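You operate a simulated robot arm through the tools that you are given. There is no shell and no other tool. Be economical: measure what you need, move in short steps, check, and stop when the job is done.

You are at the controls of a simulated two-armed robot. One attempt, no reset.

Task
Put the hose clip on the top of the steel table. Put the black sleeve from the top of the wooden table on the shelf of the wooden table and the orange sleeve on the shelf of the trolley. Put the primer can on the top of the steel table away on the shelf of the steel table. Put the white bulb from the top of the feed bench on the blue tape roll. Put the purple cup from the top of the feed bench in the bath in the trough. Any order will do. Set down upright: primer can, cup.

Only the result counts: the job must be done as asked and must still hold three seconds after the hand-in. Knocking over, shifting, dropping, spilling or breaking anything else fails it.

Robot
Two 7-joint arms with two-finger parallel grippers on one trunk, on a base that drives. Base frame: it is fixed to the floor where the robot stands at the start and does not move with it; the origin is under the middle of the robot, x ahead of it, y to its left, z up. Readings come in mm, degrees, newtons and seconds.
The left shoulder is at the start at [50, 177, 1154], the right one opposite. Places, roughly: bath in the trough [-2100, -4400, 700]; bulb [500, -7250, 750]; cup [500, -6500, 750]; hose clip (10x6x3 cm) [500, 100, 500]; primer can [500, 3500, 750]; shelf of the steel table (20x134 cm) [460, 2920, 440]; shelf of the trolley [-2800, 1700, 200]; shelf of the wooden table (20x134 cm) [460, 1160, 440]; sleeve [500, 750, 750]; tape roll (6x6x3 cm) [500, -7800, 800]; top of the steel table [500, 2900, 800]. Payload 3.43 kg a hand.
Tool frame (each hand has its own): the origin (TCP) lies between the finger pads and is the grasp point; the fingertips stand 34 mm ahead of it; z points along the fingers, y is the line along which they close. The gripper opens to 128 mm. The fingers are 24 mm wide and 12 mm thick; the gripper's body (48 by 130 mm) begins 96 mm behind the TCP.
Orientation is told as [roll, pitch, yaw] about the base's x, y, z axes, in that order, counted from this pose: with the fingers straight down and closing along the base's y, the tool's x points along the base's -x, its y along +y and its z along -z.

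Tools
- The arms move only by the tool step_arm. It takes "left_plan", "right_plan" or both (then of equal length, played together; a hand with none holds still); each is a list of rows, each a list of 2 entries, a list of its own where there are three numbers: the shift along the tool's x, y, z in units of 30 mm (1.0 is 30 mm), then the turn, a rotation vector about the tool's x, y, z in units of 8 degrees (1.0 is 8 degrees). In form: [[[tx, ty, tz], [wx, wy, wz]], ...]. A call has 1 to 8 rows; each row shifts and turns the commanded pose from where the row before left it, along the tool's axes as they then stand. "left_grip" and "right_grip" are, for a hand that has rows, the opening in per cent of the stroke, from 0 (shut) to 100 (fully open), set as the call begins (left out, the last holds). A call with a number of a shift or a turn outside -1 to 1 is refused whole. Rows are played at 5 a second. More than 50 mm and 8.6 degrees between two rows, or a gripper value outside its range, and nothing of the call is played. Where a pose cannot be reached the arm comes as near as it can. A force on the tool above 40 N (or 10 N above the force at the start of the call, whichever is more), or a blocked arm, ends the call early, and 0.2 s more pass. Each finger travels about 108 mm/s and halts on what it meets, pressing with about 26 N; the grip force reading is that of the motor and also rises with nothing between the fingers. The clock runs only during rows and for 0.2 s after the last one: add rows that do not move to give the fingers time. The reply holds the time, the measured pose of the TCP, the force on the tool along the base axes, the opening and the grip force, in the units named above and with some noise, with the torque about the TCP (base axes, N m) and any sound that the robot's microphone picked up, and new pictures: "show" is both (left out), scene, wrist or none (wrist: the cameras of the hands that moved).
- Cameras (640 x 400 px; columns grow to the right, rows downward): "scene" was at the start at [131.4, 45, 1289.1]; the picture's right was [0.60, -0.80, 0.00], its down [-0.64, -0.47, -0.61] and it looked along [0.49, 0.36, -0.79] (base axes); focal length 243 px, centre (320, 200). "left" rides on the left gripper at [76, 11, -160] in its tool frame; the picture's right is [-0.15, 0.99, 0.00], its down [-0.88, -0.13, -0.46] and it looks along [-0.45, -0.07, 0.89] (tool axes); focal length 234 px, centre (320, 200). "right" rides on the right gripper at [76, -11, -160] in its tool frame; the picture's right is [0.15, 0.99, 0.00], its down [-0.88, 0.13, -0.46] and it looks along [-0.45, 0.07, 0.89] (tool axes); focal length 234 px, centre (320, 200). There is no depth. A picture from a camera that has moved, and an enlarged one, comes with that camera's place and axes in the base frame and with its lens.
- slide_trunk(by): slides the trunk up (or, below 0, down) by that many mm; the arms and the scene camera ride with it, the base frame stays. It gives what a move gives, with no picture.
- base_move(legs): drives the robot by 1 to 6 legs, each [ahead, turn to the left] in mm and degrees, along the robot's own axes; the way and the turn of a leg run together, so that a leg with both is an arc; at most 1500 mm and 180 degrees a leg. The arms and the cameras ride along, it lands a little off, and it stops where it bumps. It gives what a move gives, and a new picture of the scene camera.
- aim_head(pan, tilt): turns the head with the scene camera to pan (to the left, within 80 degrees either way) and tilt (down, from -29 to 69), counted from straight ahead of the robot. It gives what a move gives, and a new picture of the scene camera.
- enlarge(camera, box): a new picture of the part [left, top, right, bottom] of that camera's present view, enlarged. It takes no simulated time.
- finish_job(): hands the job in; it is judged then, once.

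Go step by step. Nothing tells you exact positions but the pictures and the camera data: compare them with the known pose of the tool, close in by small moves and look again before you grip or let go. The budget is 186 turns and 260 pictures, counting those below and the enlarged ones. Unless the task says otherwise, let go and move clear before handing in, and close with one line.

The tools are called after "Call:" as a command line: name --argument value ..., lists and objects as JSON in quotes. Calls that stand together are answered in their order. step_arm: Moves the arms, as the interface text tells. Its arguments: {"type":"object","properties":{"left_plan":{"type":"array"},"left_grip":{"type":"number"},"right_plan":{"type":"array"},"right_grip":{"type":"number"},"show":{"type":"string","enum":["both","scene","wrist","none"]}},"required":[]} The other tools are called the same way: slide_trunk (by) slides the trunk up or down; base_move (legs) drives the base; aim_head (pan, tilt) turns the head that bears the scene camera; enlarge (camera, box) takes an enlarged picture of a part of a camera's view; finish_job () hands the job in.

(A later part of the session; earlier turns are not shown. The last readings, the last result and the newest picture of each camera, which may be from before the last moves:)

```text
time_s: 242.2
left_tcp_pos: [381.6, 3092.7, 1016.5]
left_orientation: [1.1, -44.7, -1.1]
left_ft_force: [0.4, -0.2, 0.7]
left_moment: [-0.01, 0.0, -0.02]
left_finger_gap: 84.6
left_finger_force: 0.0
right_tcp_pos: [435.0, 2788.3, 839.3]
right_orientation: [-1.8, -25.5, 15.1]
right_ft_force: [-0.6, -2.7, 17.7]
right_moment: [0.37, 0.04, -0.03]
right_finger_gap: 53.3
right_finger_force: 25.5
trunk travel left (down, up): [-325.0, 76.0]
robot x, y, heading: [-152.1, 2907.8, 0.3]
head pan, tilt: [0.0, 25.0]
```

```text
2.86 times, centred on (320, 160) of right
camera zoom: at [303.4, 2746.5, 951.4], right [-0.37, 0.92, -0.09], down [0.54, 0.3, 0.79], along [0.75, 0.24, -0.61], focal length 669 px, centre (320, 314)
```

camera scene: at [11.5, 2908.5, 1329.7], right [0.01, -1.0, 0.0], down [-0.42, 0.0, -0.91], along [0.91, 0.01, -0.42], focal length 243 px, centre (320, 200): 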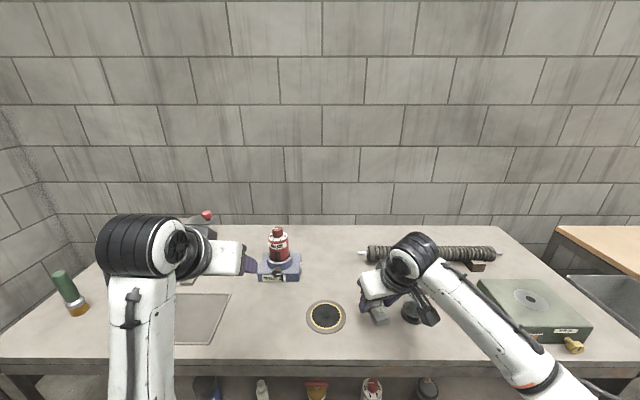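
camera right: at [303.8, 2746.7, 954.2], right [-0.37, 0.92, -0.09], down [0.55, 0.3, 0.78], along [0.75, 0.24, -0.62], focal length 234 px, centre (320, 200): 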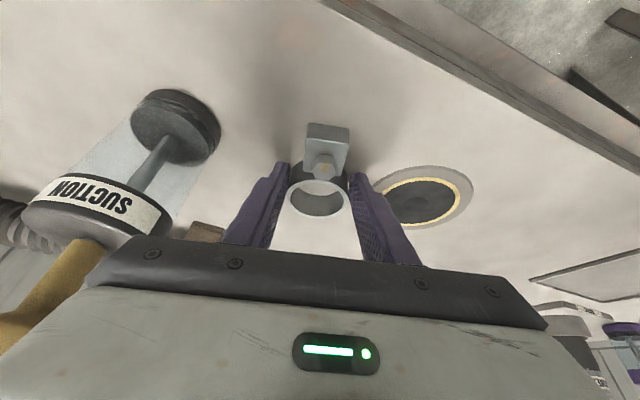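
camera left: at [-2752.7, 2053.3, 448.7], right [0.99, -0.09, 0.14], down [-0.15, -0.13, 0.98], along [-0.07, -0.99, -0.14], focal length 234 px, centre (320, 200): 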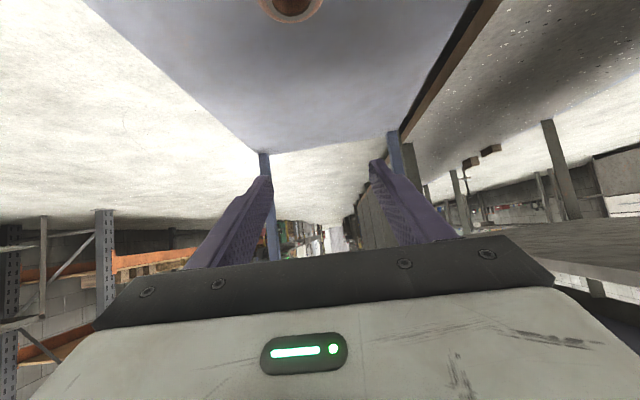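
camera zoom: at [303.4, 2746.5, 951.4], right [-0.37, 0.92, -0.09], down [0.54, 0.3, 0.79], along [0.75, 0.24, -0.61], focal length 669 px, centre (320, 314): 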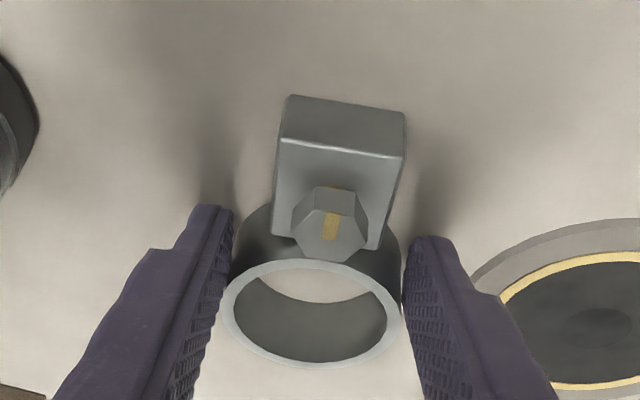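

Contact. Release and withdraw upward along the tool axis.

Call:
step_arm --right_plan '[[[-0.03, 0, -0.07], [0, 0, 0]], [[0, 0, 0], [0, 0, 0]], [[0, 0, 0], [0, 0, 0]]]' --right_grip 56 --show "none"

Call:
step_arm --right_plan '[[[0, 0, -0.8], [0, 0, 0]], [[0, 0, -0.8], [0, 0, 0]], [[0, 0, -0.8], [0, 0, 0]], [[0, 0, -0.8], [0, 0, 0]], [[0, 0, -0.8], [0, 0, 0]], [[0, 0, -0.8], [0, 0, 0]]]' --show "wrist"

```text
time_s: 243.0
left_tcp_pos: [383.4, 3093.8, 1015.3]
left_orientation: [1.1, -44.6, -1.1]
left_ft_force: [0.0, 0.0, -0.4]
left_moment: [-0.01, -0.03, 0.01]
left_finger_gap: 84.4
left_finger_force: 0.0
right_tcp_pos: [433.0, 2790.7, 837.5]
right_orientation: [-1.7, -24.9, 15.2]
right_ft_force: [-0.4, -0.4, -0.1]
right_moment: [0.03, -0.05, 0.01]
right_finger_gap: 71.5
right_finger_force: 0.0
trunk travel left (down, up): [-325.0, 76.0]
robot x, y, heading: [-150.2, 2909.5, 0.2]
head pan, tilt: [0.0, 25.0]
```

```text
time_s: 244.4
left_tcp_pos: [383.4, 3093.4, 1016.2]
left_orientation: [1.3, -44.7, -1.1]
left_ft_force: [0.5, 0.3, -0.6]
left_moment: [0.01, 0.0, 0.01]
left_finger_gap: 84.5
left_finger_force: 0.0
right_tcp_pos: [374.7, 2775.9, 969.1]
right_orientation: [-2.0, -25.0, 15.1]
right_ft_force: [0.4, 0.2, 0.5]
right_moment: [0.01, -0.02, 0.01]
right_finger_gap: 71.7
right_finger_force: 0.1
trunk travel left (down, up): [-325.0, 76.0]
robot x, y, heading: [-151.9, 2907.0, 0.5]
head pan, tilt: [0.0, 25.0]
camera right: at [244.3, 2734.4, 1081.9], right [-0.37, 0.92, -0.09], down [0.55, 0.3, 0.78], along [0.75, 0.24, -0.62], focal length 234 px, centre (320, 200)
```

right: 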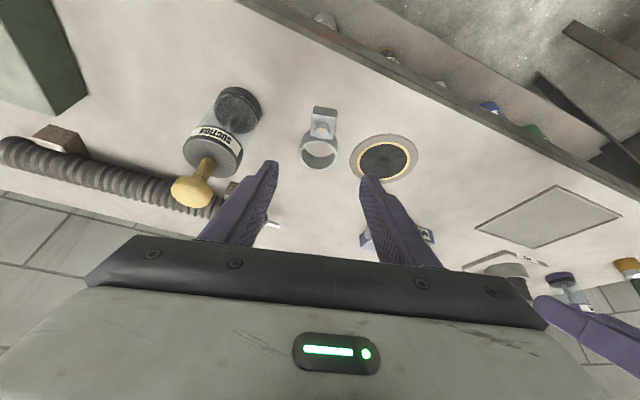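

The clip sits on the table top. Now reposition north for the primer can.

Call:
base_move --legs '[[-330, 0], [0, 90], [345, 0], [0, -90]]'

Call:
aim_head --pan 15 --tilt 25

Call:
enlarge --camera "left" --box '[0, 0, 640, 400]'

```text
time_s: 254.0
left_tcp_pos: [-370.5, 3815.8, 1013.9]
left_orientation: [1.3, -43.9, 59.7]
left_ft_force: [-0.3, -3.1, 1.5]
left_moment: [0.04, 0.04, 0.12]
left_finger_gap: 84.0
left_finger_force: 0.0
right_tcp_pos: [-95.7, 3642.6, 969.7]
right_orientation: [-2.0, -24.9, 73.9]
right_ft_force: [-0.5, -0.5, 0.5]
right_moment: [0.0, 0.02, 0.0]
right_finger_gap: 71.5
right_finger_force: 0.1
trunk travel left (down, up): [-325.0, 76.0]
robot x, y, heading: [-477.6, 3261.2, 59.2]
head pan, tilt: [0.0, 25.0]
stopped in leg 4: the force on the tool passed its limit (the readings are from after the stop); the commanded pose is now the measured one
camera scene: at [-395.0, 3398.6, 1329.8], right [0.86, -0.51, 0.0], down [-0.22, -0.36, -0.91], along [0.46, 0.78, -0.42], focal length 243 px, centre (320, 200)
```

scene: 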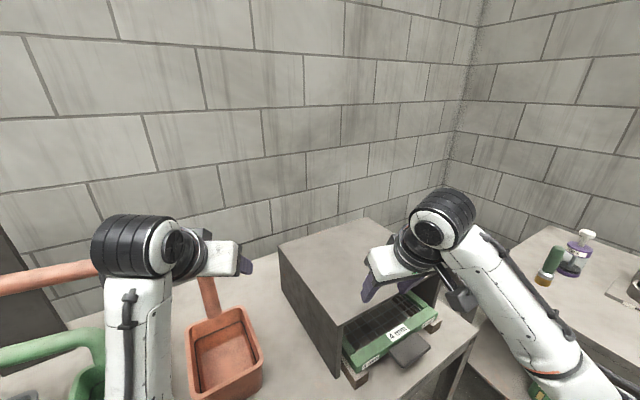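

```text
time_s: 254.8
left_tcp_pos: [-371.4, 3815.0, 1014.3]
left_orientation: [1.3, -44.0, 59.8]
left_ft_force: [-0.9, -3.8, 2.1]
left_moment: [0.04, 0.09, 0.19]
left_finger_gap: 84.1
left_finger_force: 0.1
right_tcp_pos: [-95.9, 3643.3, 970.4]
right_orientation: [-1.9, -25.0, 74.0]
right_ft_force: [0.4, 0.8, -0.5]
right_moment: [0.01, -0.01, -0.01]
right_finger_gap: 71.6
right_finger_force: 0.1
trunk travel left (down, up): [-325.0, 76.0]
robot x, y, heading: [-479.6, 3260.8, 59.3]
head pan, tilt: [15.0, 25.0]
camera scene: at [-417.0, 3407.9, 1329.9], right [0.96, -0.27, 0.0], down [-0.12, -0.41, -0.91], along [0.25, 0.87, -0.42], focal length 243 px, centre (320, 200)
```

scene: 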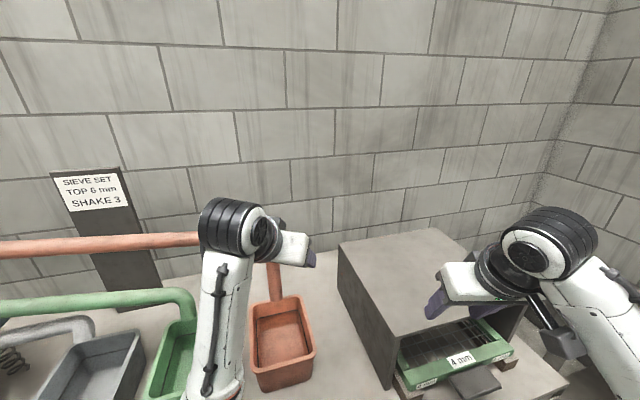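

```text
1.00 times, centred on (320, 200) of left
camera zoom: at [-460.6, 3676.4, 1077.1], right [-0.81, 0.58, 0.12], down [0.28, 0.2, 0.94], along [0.52, 0.79, -0.33], focal length 234 px, centre (320, 200)
```

zoom: 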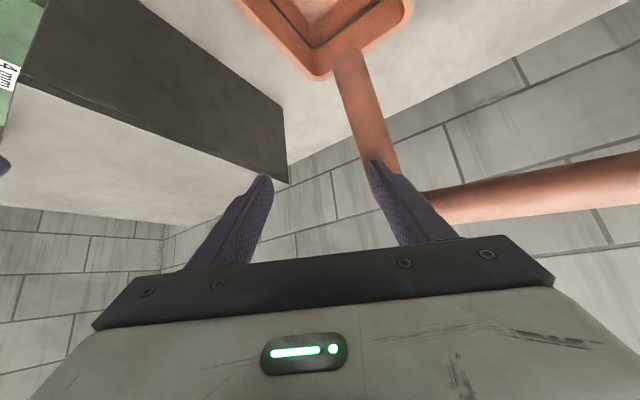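

The left hand touched the sieve box on the north bench while turning. I turn back left to free it, reverse south, and approach another way.

Call:
base_move --legs '[[0, 12], [-500, 0]]'

Call:
enlarge --camera "left" --box '[0, 0, 640, 400]'

```text
time_s: 258.4
left_tcp_pos: [-646.5, 3359.1, 1014.4]
left_orientation: [1.4, -44.1, 71.5]
left_ft_force: [-0.3, -0.5, -0.6]
left_moment: [-0.01, 0.0, 0.01]
left_finger_gap: 84.7
left_finger_force: 0.0
right_tcp_pos: [-341.0, 3245.9, 968.5]
right_orientation: [-1.8, -24.9, 85.8]
right_ft_force: [0.4, 0.0, -0.1]
right_moment: [-0.02, 0.01, -0.01]
right_finger_gap: 71.4
right_finger_force: 0.0
trunk travel left (down, up): [-325.0, 76.0]
robot x, y, heading: [-636.0, 2789.7, 70.8]
head pan, tilt: [15.0, 25.0]
camera scene: at [-608.7, 2950.6, 1329.8], right [1.0, -0.07, 0.0], down [-0.03, -0.42, -0.91], along [0.06, 0.9, -0.42], focal length 243 px, centre (320, 200)
```

scene: 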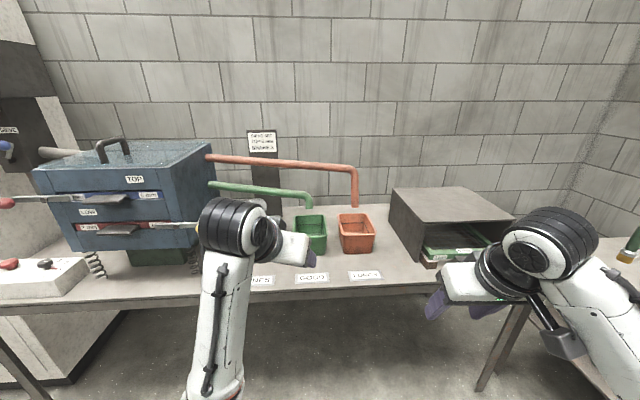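

```text
1.00 times, centred on (320, 200) of left
camera zoom: at [-706.3, 3204.7, 1076.9], right [-0.91, 0.4, 0.12], down [0.23, 0.26, 0.94], along [0.34, 0.88, -0.33], focal length 234 px, centre (320, 200)
```

zoom: 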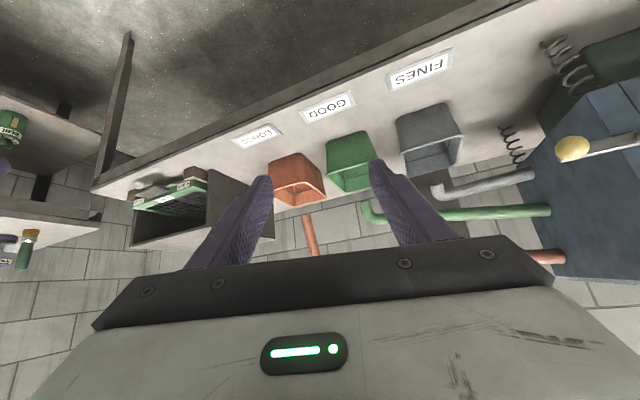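

Nothing looks displaced. I take the safe route: turn right to −30°, reverse, straighten, and drive in.

Call:
base_move --legs '[[0, -100.8], [-910, 0], [0, 30], [950, 0]]'

Call:
aim_head --pan 20 --tilt 25

```text
time_s: 273.5
left_tcp_pos: [60.9, 3415.4, 1013.4]
left_orientation: [1.3, -44.0, -0.3]
left_ft_force: [-0.3, -0.2, -0.4]
left_moment: [0.03, -0.03, -0.01]
left_finger_gap: 84.6
left_finger_force: 0.0
right_tcp_pos: [49.8, 3089.1, 968.7]
right_orientation: [-1.9, -25.0, 14.0]
right_ft_force: [-0.8, -0.3, -1.0]
right_moment: [0.05, -0.02, -0.01]
right_finger_gap: 71.8
right_finger_force: 0.1
trunk travel left (down, up): [-325.0, 76.0]
robot x, y, heading: [-474.3, 3231.0, -0.9]
head pan, tilt: [15.0, 25.0]
camera scene: at [-314.5, 3252.1, 1329.7], right [0.25, -0.97, 0.0], down [-0.41, -0.1, -0.91], along [0.88, 0.22, -0.42], focal length 243 px, centre (320, 200)
```

scene: 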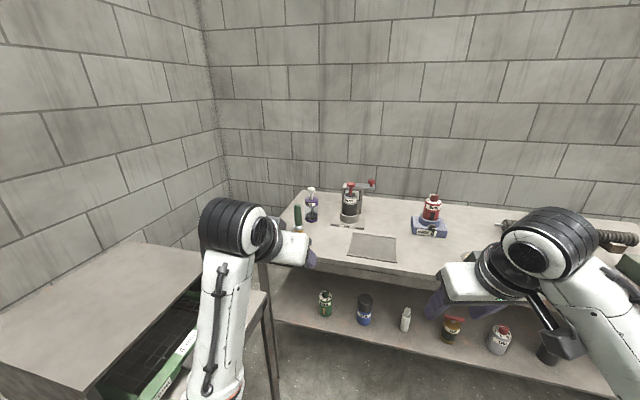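

```text
time_s: 274.1
left_tcp_pos: [61.6, 3413.0, 1014.1]
left_orientation: [1.2, -44.0, -0.2]
left_ft_force: [-0.4, -0.4, -0.3]
left_moment: [0.0, 0.03, 0.04]
left_finger_gap: 84.5
left_finger_force: 0.1
right_tcp_pos: [48.9, 3088.9, 968.8]
right_orientation: [-1.9, -25.0, 14.0]
right_ft_force: [0.4, 0.5, -0.7]
right_moment: [0.02, 0.01, 0.04]
right_finger_gap: 71.5
right_finger_force: 0.0
trunk travel left (down, up): [-325.0, 76.0]
robot x, y, heading: [-476.5, 3229.0, -0.9]
head pan, tilt: [20.0, 25.0]
camera scene: at [-317.0, 3259.8, 1329.8], right [0.33, -0.94, 0.0], down [-0.4, -0.14, -0.91], along [0.86, 0.3, -0.42], focal length 243 px, centre (320, 200)
```

scene: 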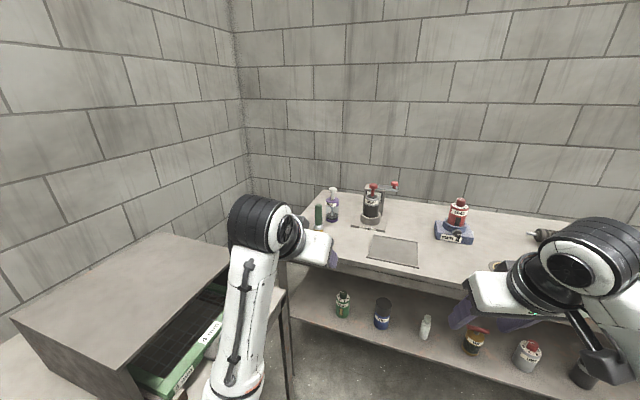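

Call:
enlarge --camera "scene" --box '[290, 170, 450, 270]'

Call:
enlarge --camera "left" --box '[160, 0, 480, 200]'

```text
4.00 times, centred on (370, 220) of scene
camera zoom: at [-317.0, 3259.8, 1329.8], right [0.33, -0.94, 0.0], down [-0.4, -0.14, -0.91], along [0.86, 0.3, -0.42], focal length 973 px, centre (120, 120)
```

zoom: 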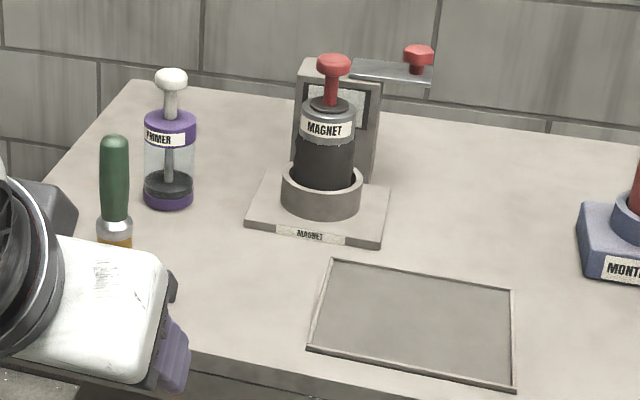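

```text
2.00 times, centred on (320, 100) of left
camera zoom: at [-104.4, 3422.6, 1076.8], right [0.09, 0.99, 0.12], down [0.32, -0.14, 0.94], along [0.94, -0.05, -0.33], focal length 468 px, centre (320, 400)
```

zoom: 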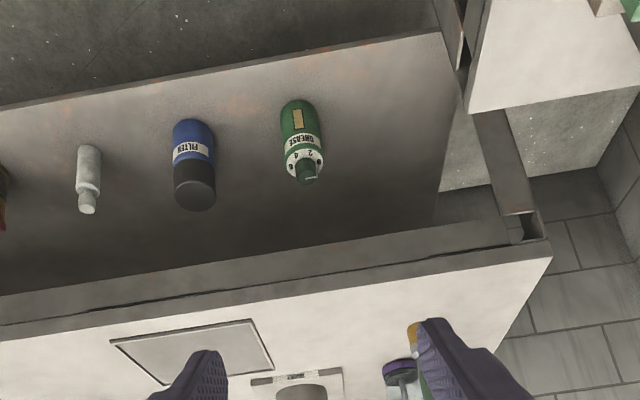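

Primer can is at (590, 3520) with a brush standing at (493, 3548) in front-left, so I'll approach at a yaw of 40° from the right. Turn the hand first.

Call:
step_arm --left_plan '[[[0, 0, 0], [-0.7, 0, -0.72]], [[0, 0, 0], [-0.7, 0, -0.72]], [[0, 0, 0], [-0.7, 0, -0.72]], [[0, 0, 0], [-0.7, 0, -0.72]], [[0, 0, 0], [-0.7, 0, -0.72]]]' --left_grip 62 --show "none"

Call:
base_move --legs '[[0, -3], [400, 0], [0, 3.9]]'

Call:
enlarge --camera "left" --box '[0, 0, 640, 400]'

```text
time_s: 275.3
left_tcp_pos: [60.4, 3418.9, 1011.8]
left_orientation: [2.1, -44.7, 39.9]
left_ft_force: [0.3, 0.1, -0.2]
left_moment: [0.03, 0.03, -0.02]
left_finger_gap: 79.2
left_finger_force: 0.0
right_tcp_pos: [50.2, 3088.2, 968.0]
right_orientation: [-1.9, -25.1, 14.0]
right_ft_force: [0.1, -1.4, 0.4]
right_moment: [-0.01, 0.03, 0.0]
right_finger_gap: 71.7
right_finger_force: 0.2
trunk travel left (down, up): [-325.0, 76.0]
robot x, y, heading: [-476.9, 3230.3, -0.8]
head pan, tilt: [20.0, 25.0]
```

```text
time_s: 278.7
left_tcp_pos: [455.2, 3407.8, 1012.9]
left_orientation: [1.8, -44.8, 41.4]
left_ft_force: [0.7, 0.2, -0.4]
left_moment: [0.0, 0.03, 0.0]
left_finger_gap: 79.4
left_finger_force: 0.0
right_tcp_pos: [450.8, 3077.0, 968.4]
right_orientation: [-1.9, -25.0, 15.4]
right_ft_force: [0.3, 0.6, 0.7]
right_moment: [0.0, -0.02, 0.02]
right_finger_gap: 71.9
right_finger_force: 0.0
trunk travel left (down, up): [-325.0, 76.0]
robot x, y, heading: [-74.8, 3203.2, 0.7]
head pan, tilt: [20.0, 25.0]
camera scene: at [80.8, 3239.3, 1329.7], right [0.35, -0.94, 0.0], down [-0.4, -0.15, -0.91], along [0.85, 0.32, -0.42], focal length 243 px, centre (320, 200)
```

scene: 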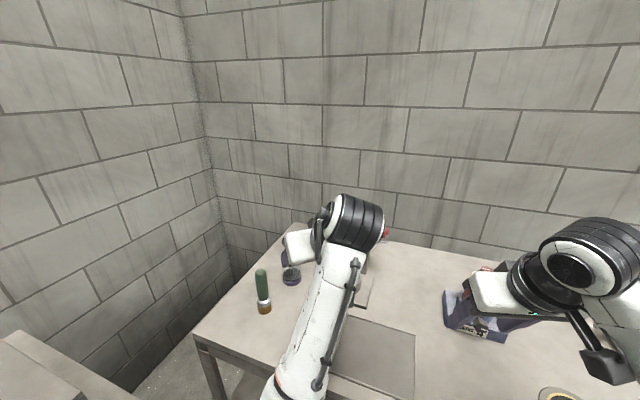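

```text
1.00 times, centred on (320, 200) of left
camera zoom: at [326.4, 3302.4, 1073.5], right [-0.59, 0.8, 0.13], down [0.32, 0.09, 0.94], along [0.74, 0.6, -0.31], focal length 234 px, centre (320, 200)
```

zoom: 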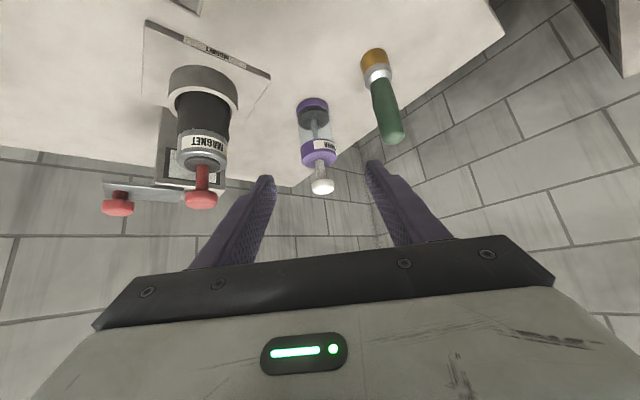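

Lines up well. Advance 150 mm along the tool axis and check clearance.

Call:
step_arm --left_plan '[[[-0.05, 0, 1], [0, 0, 0]], [[-0.05, 0, 1], [0, 0, 0]], [[-0.05, 0, 1], [0, 0, 0]], [[-0.05, 0, 1], [0, 0, 0]], [[-0.05, 0, 1], [0, 0, 0]]]' --show "wrist"

```text
time_s: 279.9
left_tcp_pos: [535.8, 3485.1, 912.9]
left_orientation: [1.8, -44.9, 41.4]
left_ft_force: [-0.1, -0.8, 0.3]
left_moment: [-0.03, 0.01, -0.03]
left_finger_gap: 79.1
left_finger_force: 0.1
right_tcp_pos: [451.8, 3077.7, 967.5]
right_orientation: [-1.9, -25.0, 15.4]
right_ft_force: [-0.4, -0.5, -0.2]
right_moment: [-0.01, 0.01, -0.05]
right_finger_gap: 71.6
right_finger_force: 0.0
trunk travel left (down, up): [-325.0, 76.0]
robot x, y, heading: [-78.9, 3206.8, 0.6]
head pan, tilt: [20.0, 25.0]
camera left: at [406.5, 3379.3, 973.0], right [-0.59, 0.8, 0.13], down [0.32, 0.09, 0.94], along [0.74, 0.6, -0.31], focal length 234 px, centre (320, 200)
```

left: 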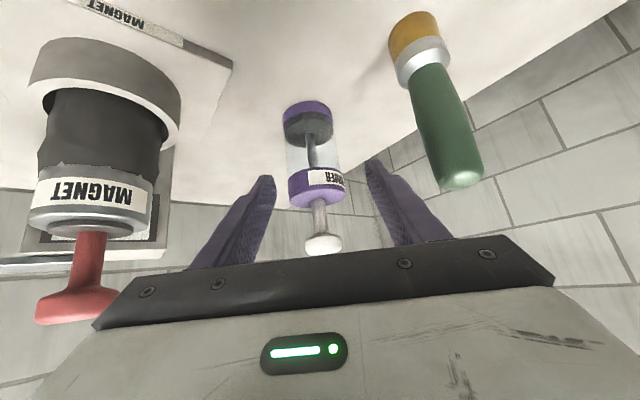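

Clear. Final 70 mm, then close gently.

Call:
step_arm --left_plan '[[[0, -0.03, 0.78], [0, 0, 0]], [[0.03, -0.03, 0.78], [0, 0, 0]], [[0.03, -0.03, 0.78], [0, 0, 0]]]' --show "wrist"

Call:
step_arm --left_plan '[[[0, 0, 0], [0, 0, 0]], [[0, 0, 0], [0, 0, 0]], [[0, 0, 0], [0, 0, 0]]]' --left_grip 0 --show "wrist"

```text
time_s: 280.7
left_tcp_pos: [574.6, 3515.8, 862.5]
left_orientation: [1.8, -44.8, 41.4]
left_ft_force: [0.6, 0.1, -0.4]
left_moment: [-0.01, 0.0, 0.02]
left_finger_gap: 79.4
left_finger_force: 0.1
right_tcp_pos: [451.1, 3076.8, 968.0]
right_orientation: [-1.8, -24.9, 15.4]
right_ft_force: [-0.5, 0.7, -0.1]
right_moment: [-0.01, 0.02, 0.03]
right_finger_gap: 71.6
right_finger_force: 0.0
trunk travel left (down, up): [-325.0, 76.0]
robot x, y, heading: [-83.5, 3205.0, 0.9]
head pan, tilt: [20.0, 25.0]
camera left: at [444.9, 3410.9, 922.4], right [-0.59, 0.8, 0.12], down [0.32, 0.09, 0.94], along [0.74, 0.6, -0.31], focal length 234 px, centre (320, 200)
```

left: 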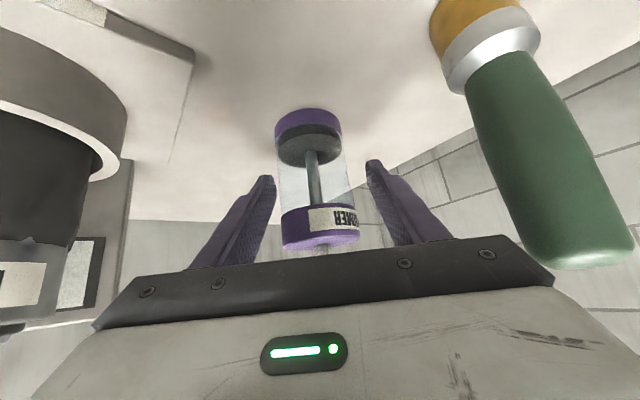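

```text
time_s: 281.5
left_tcp_pos: [574.8, 3516.1, 862.1]
left_orientation: [1.7, -45.0, 41.4]
left_ft_force: [0.8, 0.2, -0.7]
left_moment: [-0.08, -0.1, -0.01]
left_finger_gap: 54.8
left_finger_force: 26.2
right_tcp_pos: [451.5, 3075.7, 968.6]
right_orientation: [-1.9, -25.0, 15.4]
right_ft_force: [-0.3, -0.3, 0.4]
right_moment: [-0.04, 0.01, 0.02]
right_finger_gap: 71.7
right_finger_force: 0.1
trunk travel left (down, up): [-325.0, 76.0]
robot x, y, heading: [-77.4, 3204.8, 0.8]
head pan, tilt: [20.0, 25.0]
camera left: at [444.7, 3410.7, 922.8], right [-0.59, 0.8, 0.13], down [0.32, 0.09, 0.94], along [0.74, 0.6, -0.31], focal length 234 px, centre (320, 200)
```

left: 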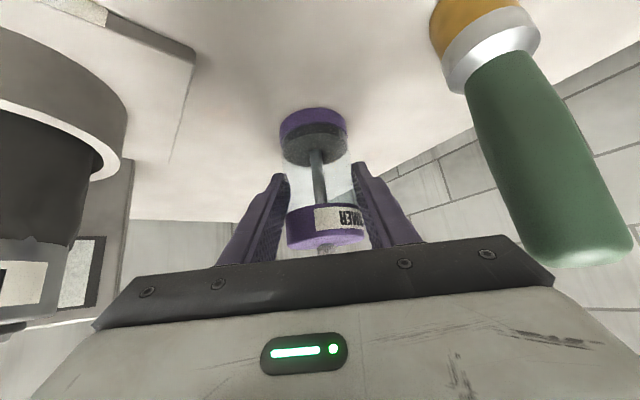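

Gripped. Lift straight up, back out, turn the hand's yaw back, and drive south to the free end of the shelf.

Call:
step_arm --left_plan '[[[-0.7, 0, -0.7], [0, 0, 0]], [[-0.7, 0, -0.7], [0, 0, 0]], [[-0.7, 0, -0.7], [0, 0, 0]], [[-0.7, 0, -0.7], [0, 0, 0]], [[-0.7, 0, -0.7], [0, 0, 0]]]' --show "none"

Call:
base_move --legs '[[-480, 0], [0, -90], [970, 0], [0, 89.5]]'

Call:
step_arm --left_plan '[[[0, 0, 0], [0.7, 0, 0.72]], [[0, 0, 0], [0.7, 0, 0.72]], [[0, 0, 0], [0.7, 0, 0.72]], [[0, 0, 0], [0.7, 0, 0.72]], [[0, 0, 0], [0.7, 0, 0.72]]]' --show "scene"

```text
time_s: 282.7
left_tcp_pos: [576.0, 3514.0, 1010.0]
left_orientation: [1.8, -45.0, 41.5]
left_ft_force: [0.1, 0.7, -2.2]
left_moment: [0.01, 0.0, 0.02]
left_finger_gap: 54.8
left_finger_force: 26.5
right_tcp_pos: [451.7, 3076.5, 968.2]
right_orientation: [-1.9, -25.0, 15.4]
right_ft_force: [-0.6, 0.1, 0.6]
right_moment: [0.01, 0.02, 0.02]
right_finger_gap: 71.5
right_finger_force: 0.1
trunk travel left (down, up): [-325.0, 76.0]
robot x, y, heading: [-74.2, 3205.4, 0.8]
head pan, tilt: [20.0, 25.0]
```

```text
time_s: 297.8
left_tcp_pos: [124.0, 2522.0, 1009.1]
left_orientation: [1.8, -44.9, 40.3]
left_ft_force: [0.3, 0.3, -2.2]
left_moment: [0.0, 0.02, 0.01]
left_finger_gap: 54.4
left_finger_force: 26.1
right_tcp_pos: [-8.2, 2087.6, 968.2]
right_orientation: [-1.9, -25.1, 14.4]
right_ft_force: [-0.5, 0.4, -0.9]
right_moment: [0.0, -0.05, 0.01]
right_finger_gap: 72.0
right_finger_force: 0.0
trunk travel left (down, up): [-325.0, 76.0]
robot x, y, heading: [-535.6, 2226.5, -0.8]
head pan, tilt: [20.0, 25.0]
camera scene: at [-375.7, 2257.2, 1329.7], right [0.33, -0.94, 0.0], down [-0.4, -0.14, -0.91], along [0.85, 0.3, -0.42], focal length 243 px, centre (320, 200)
```

scene: 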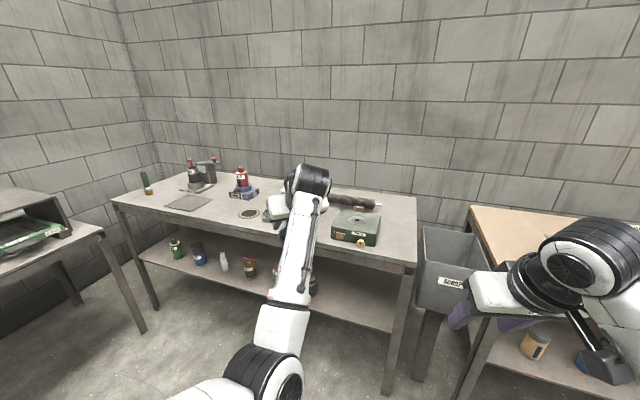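

```text
time_s: 299.0
left_tcp_pos: [125.4, 2521.6, 1008.3]
left_orientation: [2.1, -43.9, -0.2]
left_ft_force: [-0.6, -0.4, -1.2]
left_moment: [0.01, 0.0, 0.0]
left_finger_gap: 54.5
left_finger_force: 26.4
right_tcp_pos: [-9.6, 2087.8, 967.4]
right_orientation: [-1.9, -24.9, 14.3]
right_ft_force: [-0.3, 0.0, -1.3]
right_moment: [0.0, 0.01, 0.04]
right_finger_gap: 71.5
right_finger_force: 0.0
trunk travel left (down, up): [-325.0, 76.0]
robot x, y, heading: [-536.9, 2226.1, -0.6]
head pan, tilt: [20.0, 25.0]
camera scene: at [-375.7, 2257.3, 1329.7], right [0.33, -0.94, 0.0], down [-0.4, -0.14, -0.91], along [0.85, 0.3, -0.42], focal length 243 px, centre (320, 200)
```

scene: 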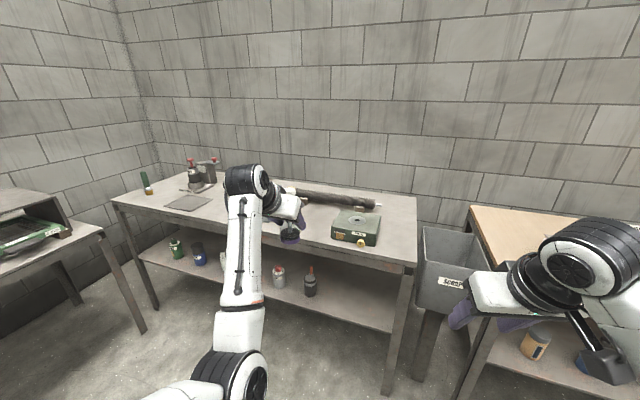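

The free shelf area is right of the black bottle. Lower the trunk here, then lower the can below the tabletop level before driving in.

Call:
slide_trunk --by -325

Call:
step_arm --left_plan '[[[0.64, -0.5, 0.64], [0, 0, 0]], [[0.64, -0.5, 0.64], [0, 0, 0]], [[0.64, -0.5, 0.64], [0, 0, 0]], [[0.64, -0.4, 0.64], [0, 0, 0]], [[0.64, -0.4, 0.64], [0, 0, 0]], [[0.3, -0.3, 0.3], [0, 0, 0]]]' --show "none"

Call:
aim_head --pan 10 --tilt 25

```text
time_s: 302.2
left_tcp_pos: [126.1, 2521.4, 683.0]
left_orientation: [1.9, -43.9, -0.1]
left_ft_force: [0.0, -0.2, -1.9]
left_moment: [0.03, 0.03, -0.01]
left_finger_gap: 54.7
left_finger_force: 25.7
right_tcp_pos: [-9.0, 2088.4, 643.6]
right_orientation: [-2.0, -24.9, 14.3]
right_ft_force: [-0.6, 0.0, -0.4]
right_moment: [0.02, 0.02, 0.01]
right_finger_gap: 71.6
right_finger_force: 0.0
trunk travel left (down, up): [0.0, 401.0]
robot x, y, heading: [-534.9, 2226.1, -0.4]
head pan, tilt: [20.0, 25.0]
```

```text
time_s: 303.6
left_tcp_pos: [124.2, 2448.1, 533.7]
left_orientation: [2.0, -43.9, 0.1]
left_ft_force: [-1.2, -0.3, -2.0]
left_moment: [-0.01, 0.03, 0.02]
left_finger_gap: 54.5
left_finger_force: 25.7
right_tcp_pos: [-8.0, 2087.2, 642.5]
right_orientation: [-2.0, -25.1, 14.3]
right_ft_force: [0.4, 1.0, 1.2]
right_moment: [-0.03, 0.01, 0.02]
right_finger_gap: 71.8
right_finger_force: 0.1
trunk travel left (down, up): [0.0, 401.0]
robot x, y, heading: [-536.8, 2226.3, -0.4]
head pan, tilt: [20.0, 25.0]
```

```text
time_s: 304.3
left_tcp_pos: [124.5, 2446.9, 535.0]
left_orientation: [1.9, -43.9, -0.1]
left_ft_force: [0.3, -0.7, -1.6]
left_moment: [0.0, -0.02, -0.01]
left_finger_gap: 54.5
left_finger_force: 25.6
right_tcp_pos: [-10.1, 2088.1, 643.6]
right_orientation: [-1.9, -25.0, 14.3]
right_ft_force: [0.4, 0.3, -1.0]
right_moment: [-0.01, 0.01, 0.04]
right_finger_gap: 71.9
right_finger_force: 0.1
trunk travel left (down, up): [0.0, 401.0]
robot x, y, heading: [-537.7, 2225.7, -0.7]
head pan, tilt: [10.0, 25.0]
camera scene: at [-371.8, 2241.5, 1004.7], right [0.17, -0.99, 0.0], down [-0.42, -0.07, -0.91], along [0.89, 0.15, -0.42], focal length 243 px, centre (320, 200)
```

scene: 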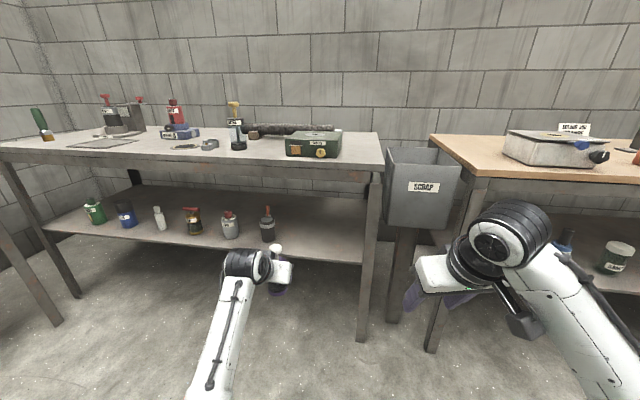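

Path is clear. Drive forward 235 mm so the can goes over the shelf at y≈2445.

Call:
base_move --legs '[[235, 0]]'

Call:
step_arm --left_plan '[[[-0.65, 0, 0.65], [0, 0, 0]], [[-0.65, 0, 0.65], [0, 0, 0]], [[-0.3, 0, 0.3], [0, 0, 0]], [[0.3, 0, 0.3], [0.24, -0.1, 0]], [[0.2, 0, 0.2], [0, 0, 0]]]' --show "wrist"

```text
time_s: 306.1
left_tcp_pos: [361.9, 2441.3, 535.4]
left_orientation: [2.1, -44.0, -0.4]
left_ft_force: [0.4, 0.2, -1.5]
left_moment: [0.02, 0.0, 0.03]
left_finger_gap: 54.6
left_finger_force: 26.1
right_tcp_pos: [226.1, 2082.1, 643.4]
right_orientation: [-1.9, -25.0, 14.1]
right_ft_force: [-0.1, -0.9, -0.5]
right_moment: [-0.02, -0.01, 0.01]
right_finger_gap: 71.6
right_finger_force: 0.2
trunk travel left (down, up): [0.0, 401.0]
robot x, y, heading: [-297.2, 2224.1, -0.8]
head pan, tilt: [10.0, 25.0]
camera scene: at [-135.8, 2238.1, 1004.7], right [0.16, -0.99, 0.0], down [-0.42, -0.07, -0.91], along [0.89, 0.15, -0.42], focal length 243 px, centre (320, 200)
```

scene: 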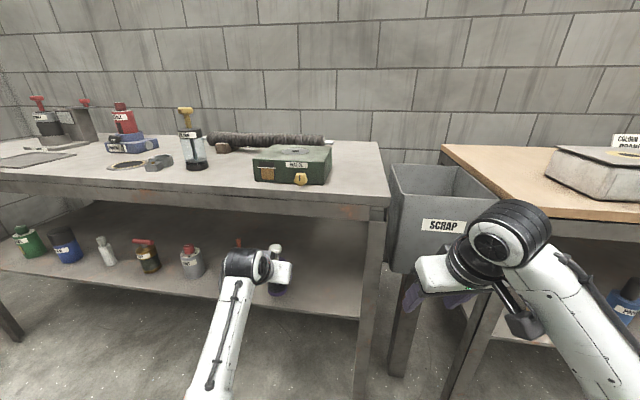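

```text
time_s: 307.2
left_tcp_pos: [429.9, 2443.8, 511.0]
left_orientation: [0.2, -44.7, -0.3]
left_ft_force: [0.8, 0.4, -2.1]
left_moment: [-0.03, 0.01, -0.04]
left_finger_gap: 54.6
left_finger_force: 26.0
right_tcp_pos: [226.8, 2084.0, 643.1]
right_orientation: [-1.8, -25.0, 13.9]
right_ft_force: [-0.7, 0.9, 0.2]
right_moment: [0.03, 0.02, 0.01]
right_finger_gap: 71.8
right_finger_force: 0.0
trunk travel left (down, up): [0.0, 401.0]
robot x, y, heading: [-299.4, 2222.0, -0.7]
head pan, tilt: [10.0, 25.0]
camera left: at [262.8, 2455.7, 571.5], right [0.11, 0.99, 0.1], down [0.3, -0.13, 0.94], along [0.95, -0.07, -0.32], focal length 234 px, centre (320, 200)
```

left: 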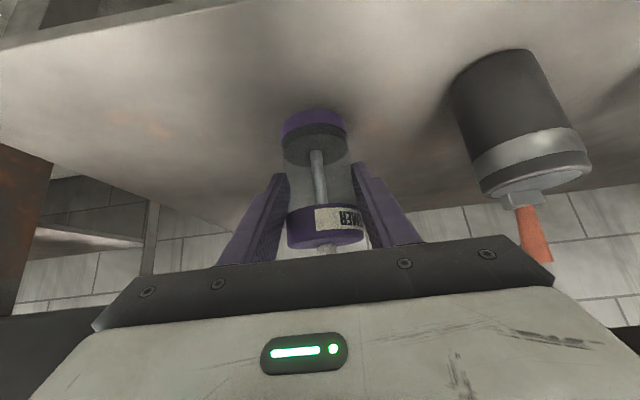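

Lower in small steps until contact, restoring the original roll.

Call:
step_arm --left_plan '[[[0.1, 0, 0.1], [-0.2, 0, 0]], [[0.1, 0, 0.1], [0, 0, 0]], [[0.07, 0, 0.07], [0, 0, 0]], [[0.05, 0, 0.05], [0, 0, 0]]]' --show "none"

Call:
step_arm --left_plan '[[[0.05, 0, 0.05], [0, 0, 0]], [[0.05, 0, 0.05], [0, 0, 0]]]' --show "none"

```text
time_s: 308.2
left_tcp_pos: [428.8, 2442.2, 497.5]
left_orientation: [1.7, -44.7, -0.3]
left_ft_force: [0.6, -0.5, -1.6]
left_moment: [-0.02, 0.01, -0.03]
left_finger_gap: 54.6
left_finger_force: 26.1
right_tcp_pos: [226.8, 2083.2, 643.1]
right_orientation: [-1.9, -25.0, 14.0]
right_ft_force: [0.3, 0.5, 0.1]
right_moment: [0.01, -0.04, -0.02]
right_finger_gap: 71.7
right_finger_force: 0.1
trunk travel left (down, up): [0.0, 401.0]
robot x, y, heading: [-298.8, 2219.5, -0.7]
head pan, tilt: [10.0, 25.0]
```

```text
time_s: 308.9
left_tcp_pos: [428.0, 2443.7, 493.8]
left_orientation: [1.7, -44.8, -0.4]
left_ft_force: [0.2, 0.7, -1.4]
left_moment: [0.01, 0.01, -0.02]
left_finger_gap: 54.5
left_finger_force: 26.2
right_tcp_pos: [226.1, 2083.4, 642.6]
right_orientation: [-1.8, -24.9, 14.0]
right_ft_force: [0.3, -0.2, -0.5]
right_moment: [0.0, 0.02, -0.03]
right_finger_gap: 71.6
right_finger_force: 0.0
trunk travel left (down, up): [0.0, 401.0]
robot x, y, heading: [-299.0, 2224.5, -0.9]
head pan, tilt: [10.0, 25.0]
```

Call:
step_arm --left_plan '[[[0.05, 0, 0.05], [0, 0, 0]], [[0.05, 0, 0.05], [0, 0, 0]], [[0.05, 0, 0.05], [0, 0, 0]]]' --show "none"

Call:
enlarge --camera "left" --box '[220, 80, 420, 260]'

```text
time_s: 309.6
left_tcp_pos: [430.1, 2443.8, 493.3]
left_orientation: [1.7, -45.4, -0.3]
left_ft_force: [-3.6, 1.0, 14.7]
left_moment: [-0.25, 0.15, -0.07]
left_finger_gap: 54.6
left_finger_force: 26.7
right_tcp_pos: [225.6, 2082.2, 643.8]
right_orientation: [-1.9, -25.1, 14.0]
right_ft_force: [0.1, 0.3, -0.6]
right_moment: [0.0, -0.02, 0.03]
right_finger_gap: 71.4
right_finger_force: 0.2
trunk travel left (down, up): [0.0, 401.0]
robot x, y, heading: [-297.9, 2221.7, -0.7]
head pan, tilt: [10.0, 25.0]
```

```text
2.22 times, centred on (320, 170) of left
camera zoom: at [262.8, 2450.8, 552.0], right [0.09, 0.99, 0.13], down [0.3, -0.15, 0.94], along [0.95, -0.05, -0.31], focal length 520 px, centre (320, 267)
```

zoom: 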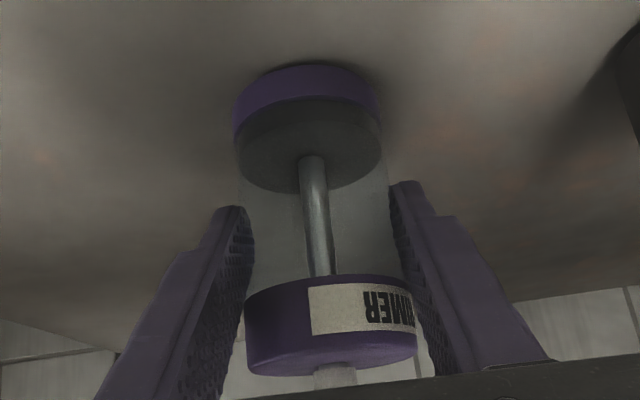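

Contact made. Relieve, open, and back the base straight out.

Call:
step_arm --left_plan '[[[-0.04, 0, -0.04], [0, 0, 0]], [[0, 0, 0], [0, 0, 0]], [[0, 0, 0], [0, 0, 0]]]' --left_grip 62 --show "none"

Call:
base_move --legs '[[-300, 0]]'

Call:
enlarge --camera "left" --box '[160, 0, 480, 200]'

```text
time_s: 310.4
left_tcp_pos: [427.6, 2444.1, 489.2]
left_orientation: [1.7, -44.7, -0.4]
left_ft_force: [-0.1, 0.6, 0.1]
left_moment: [-0.01, 0.0, 0.03]
left_finger_gap: 79.3
left_finger_force: 0.1
right_tcp_pos: [227.0, 2083.1, 643.5]
right_orientation: [-1.9, -24.9, 13.9]
right_ft_force: [-0.3, 0.7, 0.9]
right_moment: [-0.02, -0.01, 0.01]
right_finger_gap: 71.6
right_finger_force: 0.0
trunk travel left (down, up): [0.0, 401.0]
robot x, y, heading: [-294.0, 2225.1, -0.6]
head pan, tilt: [10.0, 25.0]
```

```text
time_s: 312.5
left_tcp_pos: [124.0, 2446.5, 489.2]
left_orientation: [1.7, -44.7, -0.5]
left_ft_force: [0.3, 0.2, 0.5]
left_moment: [0.01, -0.02, 0.02]
left_finger_gap: 79.3
left_finger_force: 0.1
right_tcp_pos: [-78.6, 2086.3, 643.0]
right_orientation: [-1.8, -25.0, 13.8]
right_ft_force: [0.4, 0.3, 0.9]
right_moment: [-0.02, -0.01, 0.0]
right_finger_gap: 71.7
right_finger_force: 0.0
trunk travel left (down, up): [0.0, 401.0]
robot x, y, heading: [-603.0, 2225.3, -0.9]
head pan, tilt: [10.0, 25.0]
camera scene: at [-440.7, 2242.2, 1004.8], right [0.16, -0.99, 0.0], down [-0.42, -0.07, -0.91], along [0.89, 0.14, -0.42], focal length 243 px, centre (320, 200)
```

scene: 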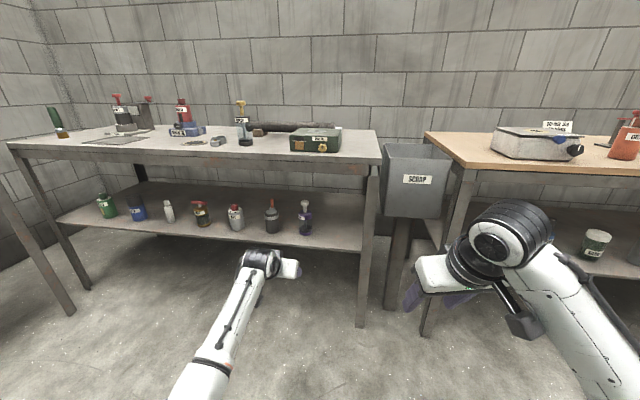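

```text
2.00 times, centred on (320, 100) of left
camera zoom: at [-42.4, 2454.4, 550.1], right [0.09, 0.99, 0.12], down [0.31, -0.15, 0.94], along [0.95, -0.05, -0.32], focal length 468 px, centre (320, 400)
```

zoom: 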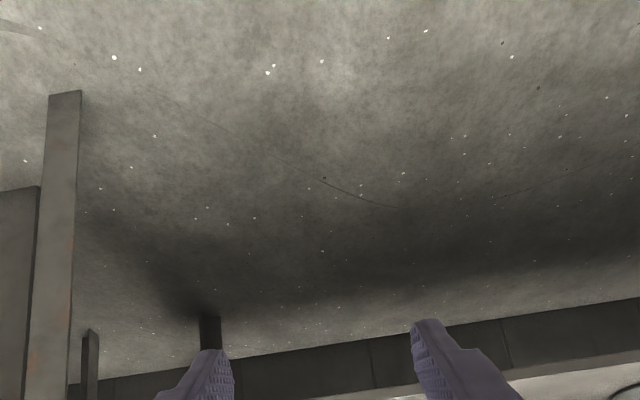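

The primer can stands on the shelf. Raise the trunk, tidy the left arm, then turn south and look down the aisle.

Call:
slide_trunk --by 325

Call:
step_arm --left_plan '[[[0, 0, -1], [0, 0, 0]], [[0, 0, -1], [0, 0, 0]], [[0, 0, -1], [0, 0, 0]], [[0, 0, -1], [0, 0, 0]], [[0, 0, -1], [0, 0, 0]], [[0, 0, -1], [0, 0, 0]], [[0, 0, -1], [0, 0, 0]], [[0, 0, -1], [0, 0, 0]]]' --show "none"

Call:
base_move --legs '[[0, -89.2], [1500, 0]]'

Call:
aim_head --pan 0 --tilt 10

```text
time_s: 315.7
left_tcp_pos: [125.7, 2446.1, 813.6]
left_orientation: [1.7, -44.7, -0.5]
left_ft_force: [0.8, -0.1, -0.7]
left_moment: [0.02, 0.0, 0.0]
left_finger_gap: 79.3
left_finger_force: 0.0
right_tcp_pos: [-79.1, 2086.6, 968.0]
right_orientation: [-1.9, -24.9, 13.9]
right_ft_force: [0.5, 0.6, 0.2]
right_moment: [0.01, -0.02, -0.02]
right_finger_gap: 71.6
right_finger_force: 0.1
trunk travel left (down, up): [-325.0, 76.0]
robot x, y, heading: [-603.9, 2230.8, -1.0]
head pan, tilt: [10.0, 25.0]
```

```text
time_s: 317.5
left_tcp_pos: [-45.1, 2440.5, 986.3]
left_orientation: [1.8, -44.7, -0.4]
left_ft_force: [0.4, -0.4, -0.1]
left_moment: [-0.01, 0.0, -0.01]
left_finger_gap: 79.4
left_finger_force: 0.0
right_tcp_pos: [-78.0, 2085.6, 970.0]
right_orientation: [-1.9, -25.0, 14.0]
right_ft_force: [0.1, 0.1, -0.2]
right_moment: [-0.01, 0.01, 0.02]
right_finger_gap: 72.1
right_finger_force: 0.1
trunk travel left (down, up): [-325.0, 76.0]
robot x, y, heading: [-602.0, 2223.5, -1.2]
head pan, tilt: [10.0, 25.0]
```

```text
time_s: 328.8
left_tcp_pos: [-430.4, 169.6, 985.0]
left_orientation: [1.6, -44.8, -91.1]
left_ft_force: [0.2, -0.2, 0.1]
left_moment: [0.0, -0.05, -0.01]
left_finger_gap: 79.3
left_finger_force: 0.1
right_tcp_pos: [-784.1, 206.6, 968.3]
right_orientation: [-1.9, -25.0, -76.7]
right_ft_force: [0.0, -0.3, -0.3]
right_moment: [0.01, 0.04, 0.0]
right_finger_gap: 71.7
right_finger_force: 0.0
trunk travel left (down, up): [-325.0, 76.0]
robot x, y, heading: [-638.3, 731.1, -91.5]
head pan, tilt: [10.0, 25.0]
camera scene: at [-623.3, 569.4, 1329.7], right [-0.99, -0.15, 0.0], down [-0.06, 0.42, -0.91], along [0.13, -0.9, -0.42], focal length 243 px, centre (320, 200)
```

scene: 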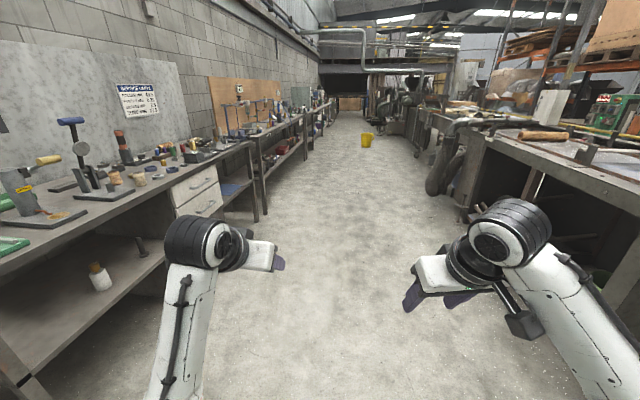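

```text
time_s: 329.6
left_tcp_pos: [-429.7, 169.1, 985.9]
left_orientation: [1.7, -44.7, -91.1]
left_ft_force: [-0.2, 0.0, -1.0]
left_moment: [0.03, -0.03, -0.03]
left_finger_gap: 79.3
left_finger_force: 0.3
right_tcp_pos: [-784.7, 206.7, 967.3]
right_orientation: [-1.9, -25.0, -76.7]
right_ft_force: [-0.4, 1.1, 0.6]
right_moment: [0.02, 0.02, 0.03]
right_finger_gap: 71.6
right_finger_force: 0.0
trunk travel left (down, up): [-325.0, 76.0]
robot x, y, heading: [-638.1, 727.5, -91.4]
head pan, tilt: [0.0, 10.0]
camera scene: at [-639.3, 567.7, 1354.1], right [-1.0, 0.03, 0.0], down [0.0, 0.17, -0.98], along [-0.03, -0.98, -0.17], focal length 243 px, centre (320, 200)
```

scene: 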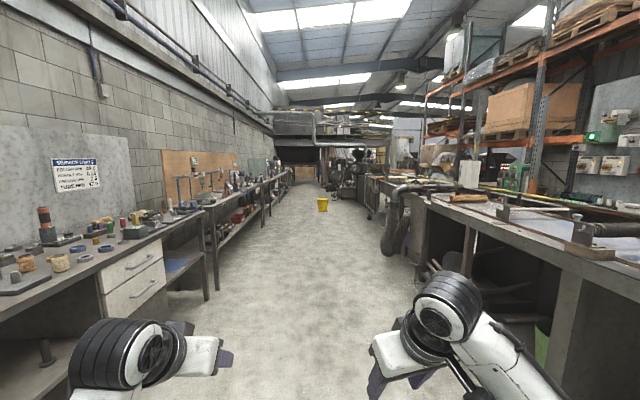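

A yellow bucket stands in the aisle near (−880, −5700). I drive south keeping to its left.

Call:
base_move --legs '[[0, 4.4], [1500, 0], [1500, 0], [1500, 0]]'

Call:
aim_head --pan 0 --tilt 20

```text
time_s: 351.5
left_tcp_pos: [-203.5, -4322.0, 985.5]
left_orientation: [1.8, -44.7, -87.7]
left_ft_force: [0.6, 0.2, -0.1]
left_moment: [0.02, -0.03, -0.01]
left_finger_gap: 79.2
left_finger_force: 0.2
right_tcp_pos: [-559.5, -4304.5, 968.6]
right_orientation: [-2.0, -24.9, -73.3]
right_ft_force: [0.1, 0.0, -0.5]
right_moment: [-0.03, 0.01, 0.0]
right_finger_gap: 71.6
right_finger_force: 0.1
trunk travel left (down, up): [-325.0, 76.0]
robot x, y, heading: [-443.9, -3772.2, -88.0]
head pan, tilt: [0.0, 10.0]
camera scene: at [-436.0, -3935.3, 1354.1], right [-1.0, -0.03, 0.0], down [-0.01, 0.17, -0.98], along [0.03, -0.98, -0.17], focal length 243 px, centre (320, 200)
```

scene: 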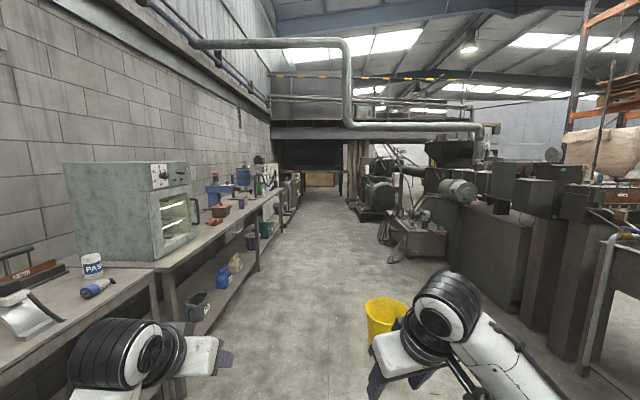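

```text
time_s: 352.3
left_tcp_pos: [-203.6, -4321.5, 985.0]
left_orientation: [1.7, -44.7, -87.7]
left_ft_force: [-0.3, 0.8, -1.3]
left_moment: [-0.02, -0.03, -0.03]
left_finger_gap: 79.8
left_finger_force: 0.0
right_tcp_pos: [-558.8, -4303.8, 968.2]
right_orientation: [-1.9, -25.1, -73.3]
right_ft_force: [0.0, 0.1, 0.0]
right_moment: [0.04, 0.01, 0.0]
right_finger_gap: 71.7
right_finger_force: 0.0
trunk travel left (down, up): [-325.0, 76.0]
robot x, y, heading: [-442.2, -3776.4, -88.0]
head pan, tilt: [0.0, 20.0]
camera scene: at [-436.0, -3935.3, 1337.9], right [-1.0, -0.03, 0.0], down [-0.01, 0.34, -0.94], along [0.03, -0.94, -0.34], focal length 243 px, centre (320, 200)
```

scene: 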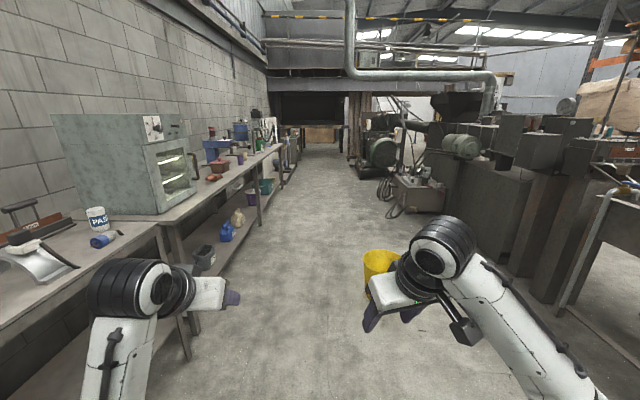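

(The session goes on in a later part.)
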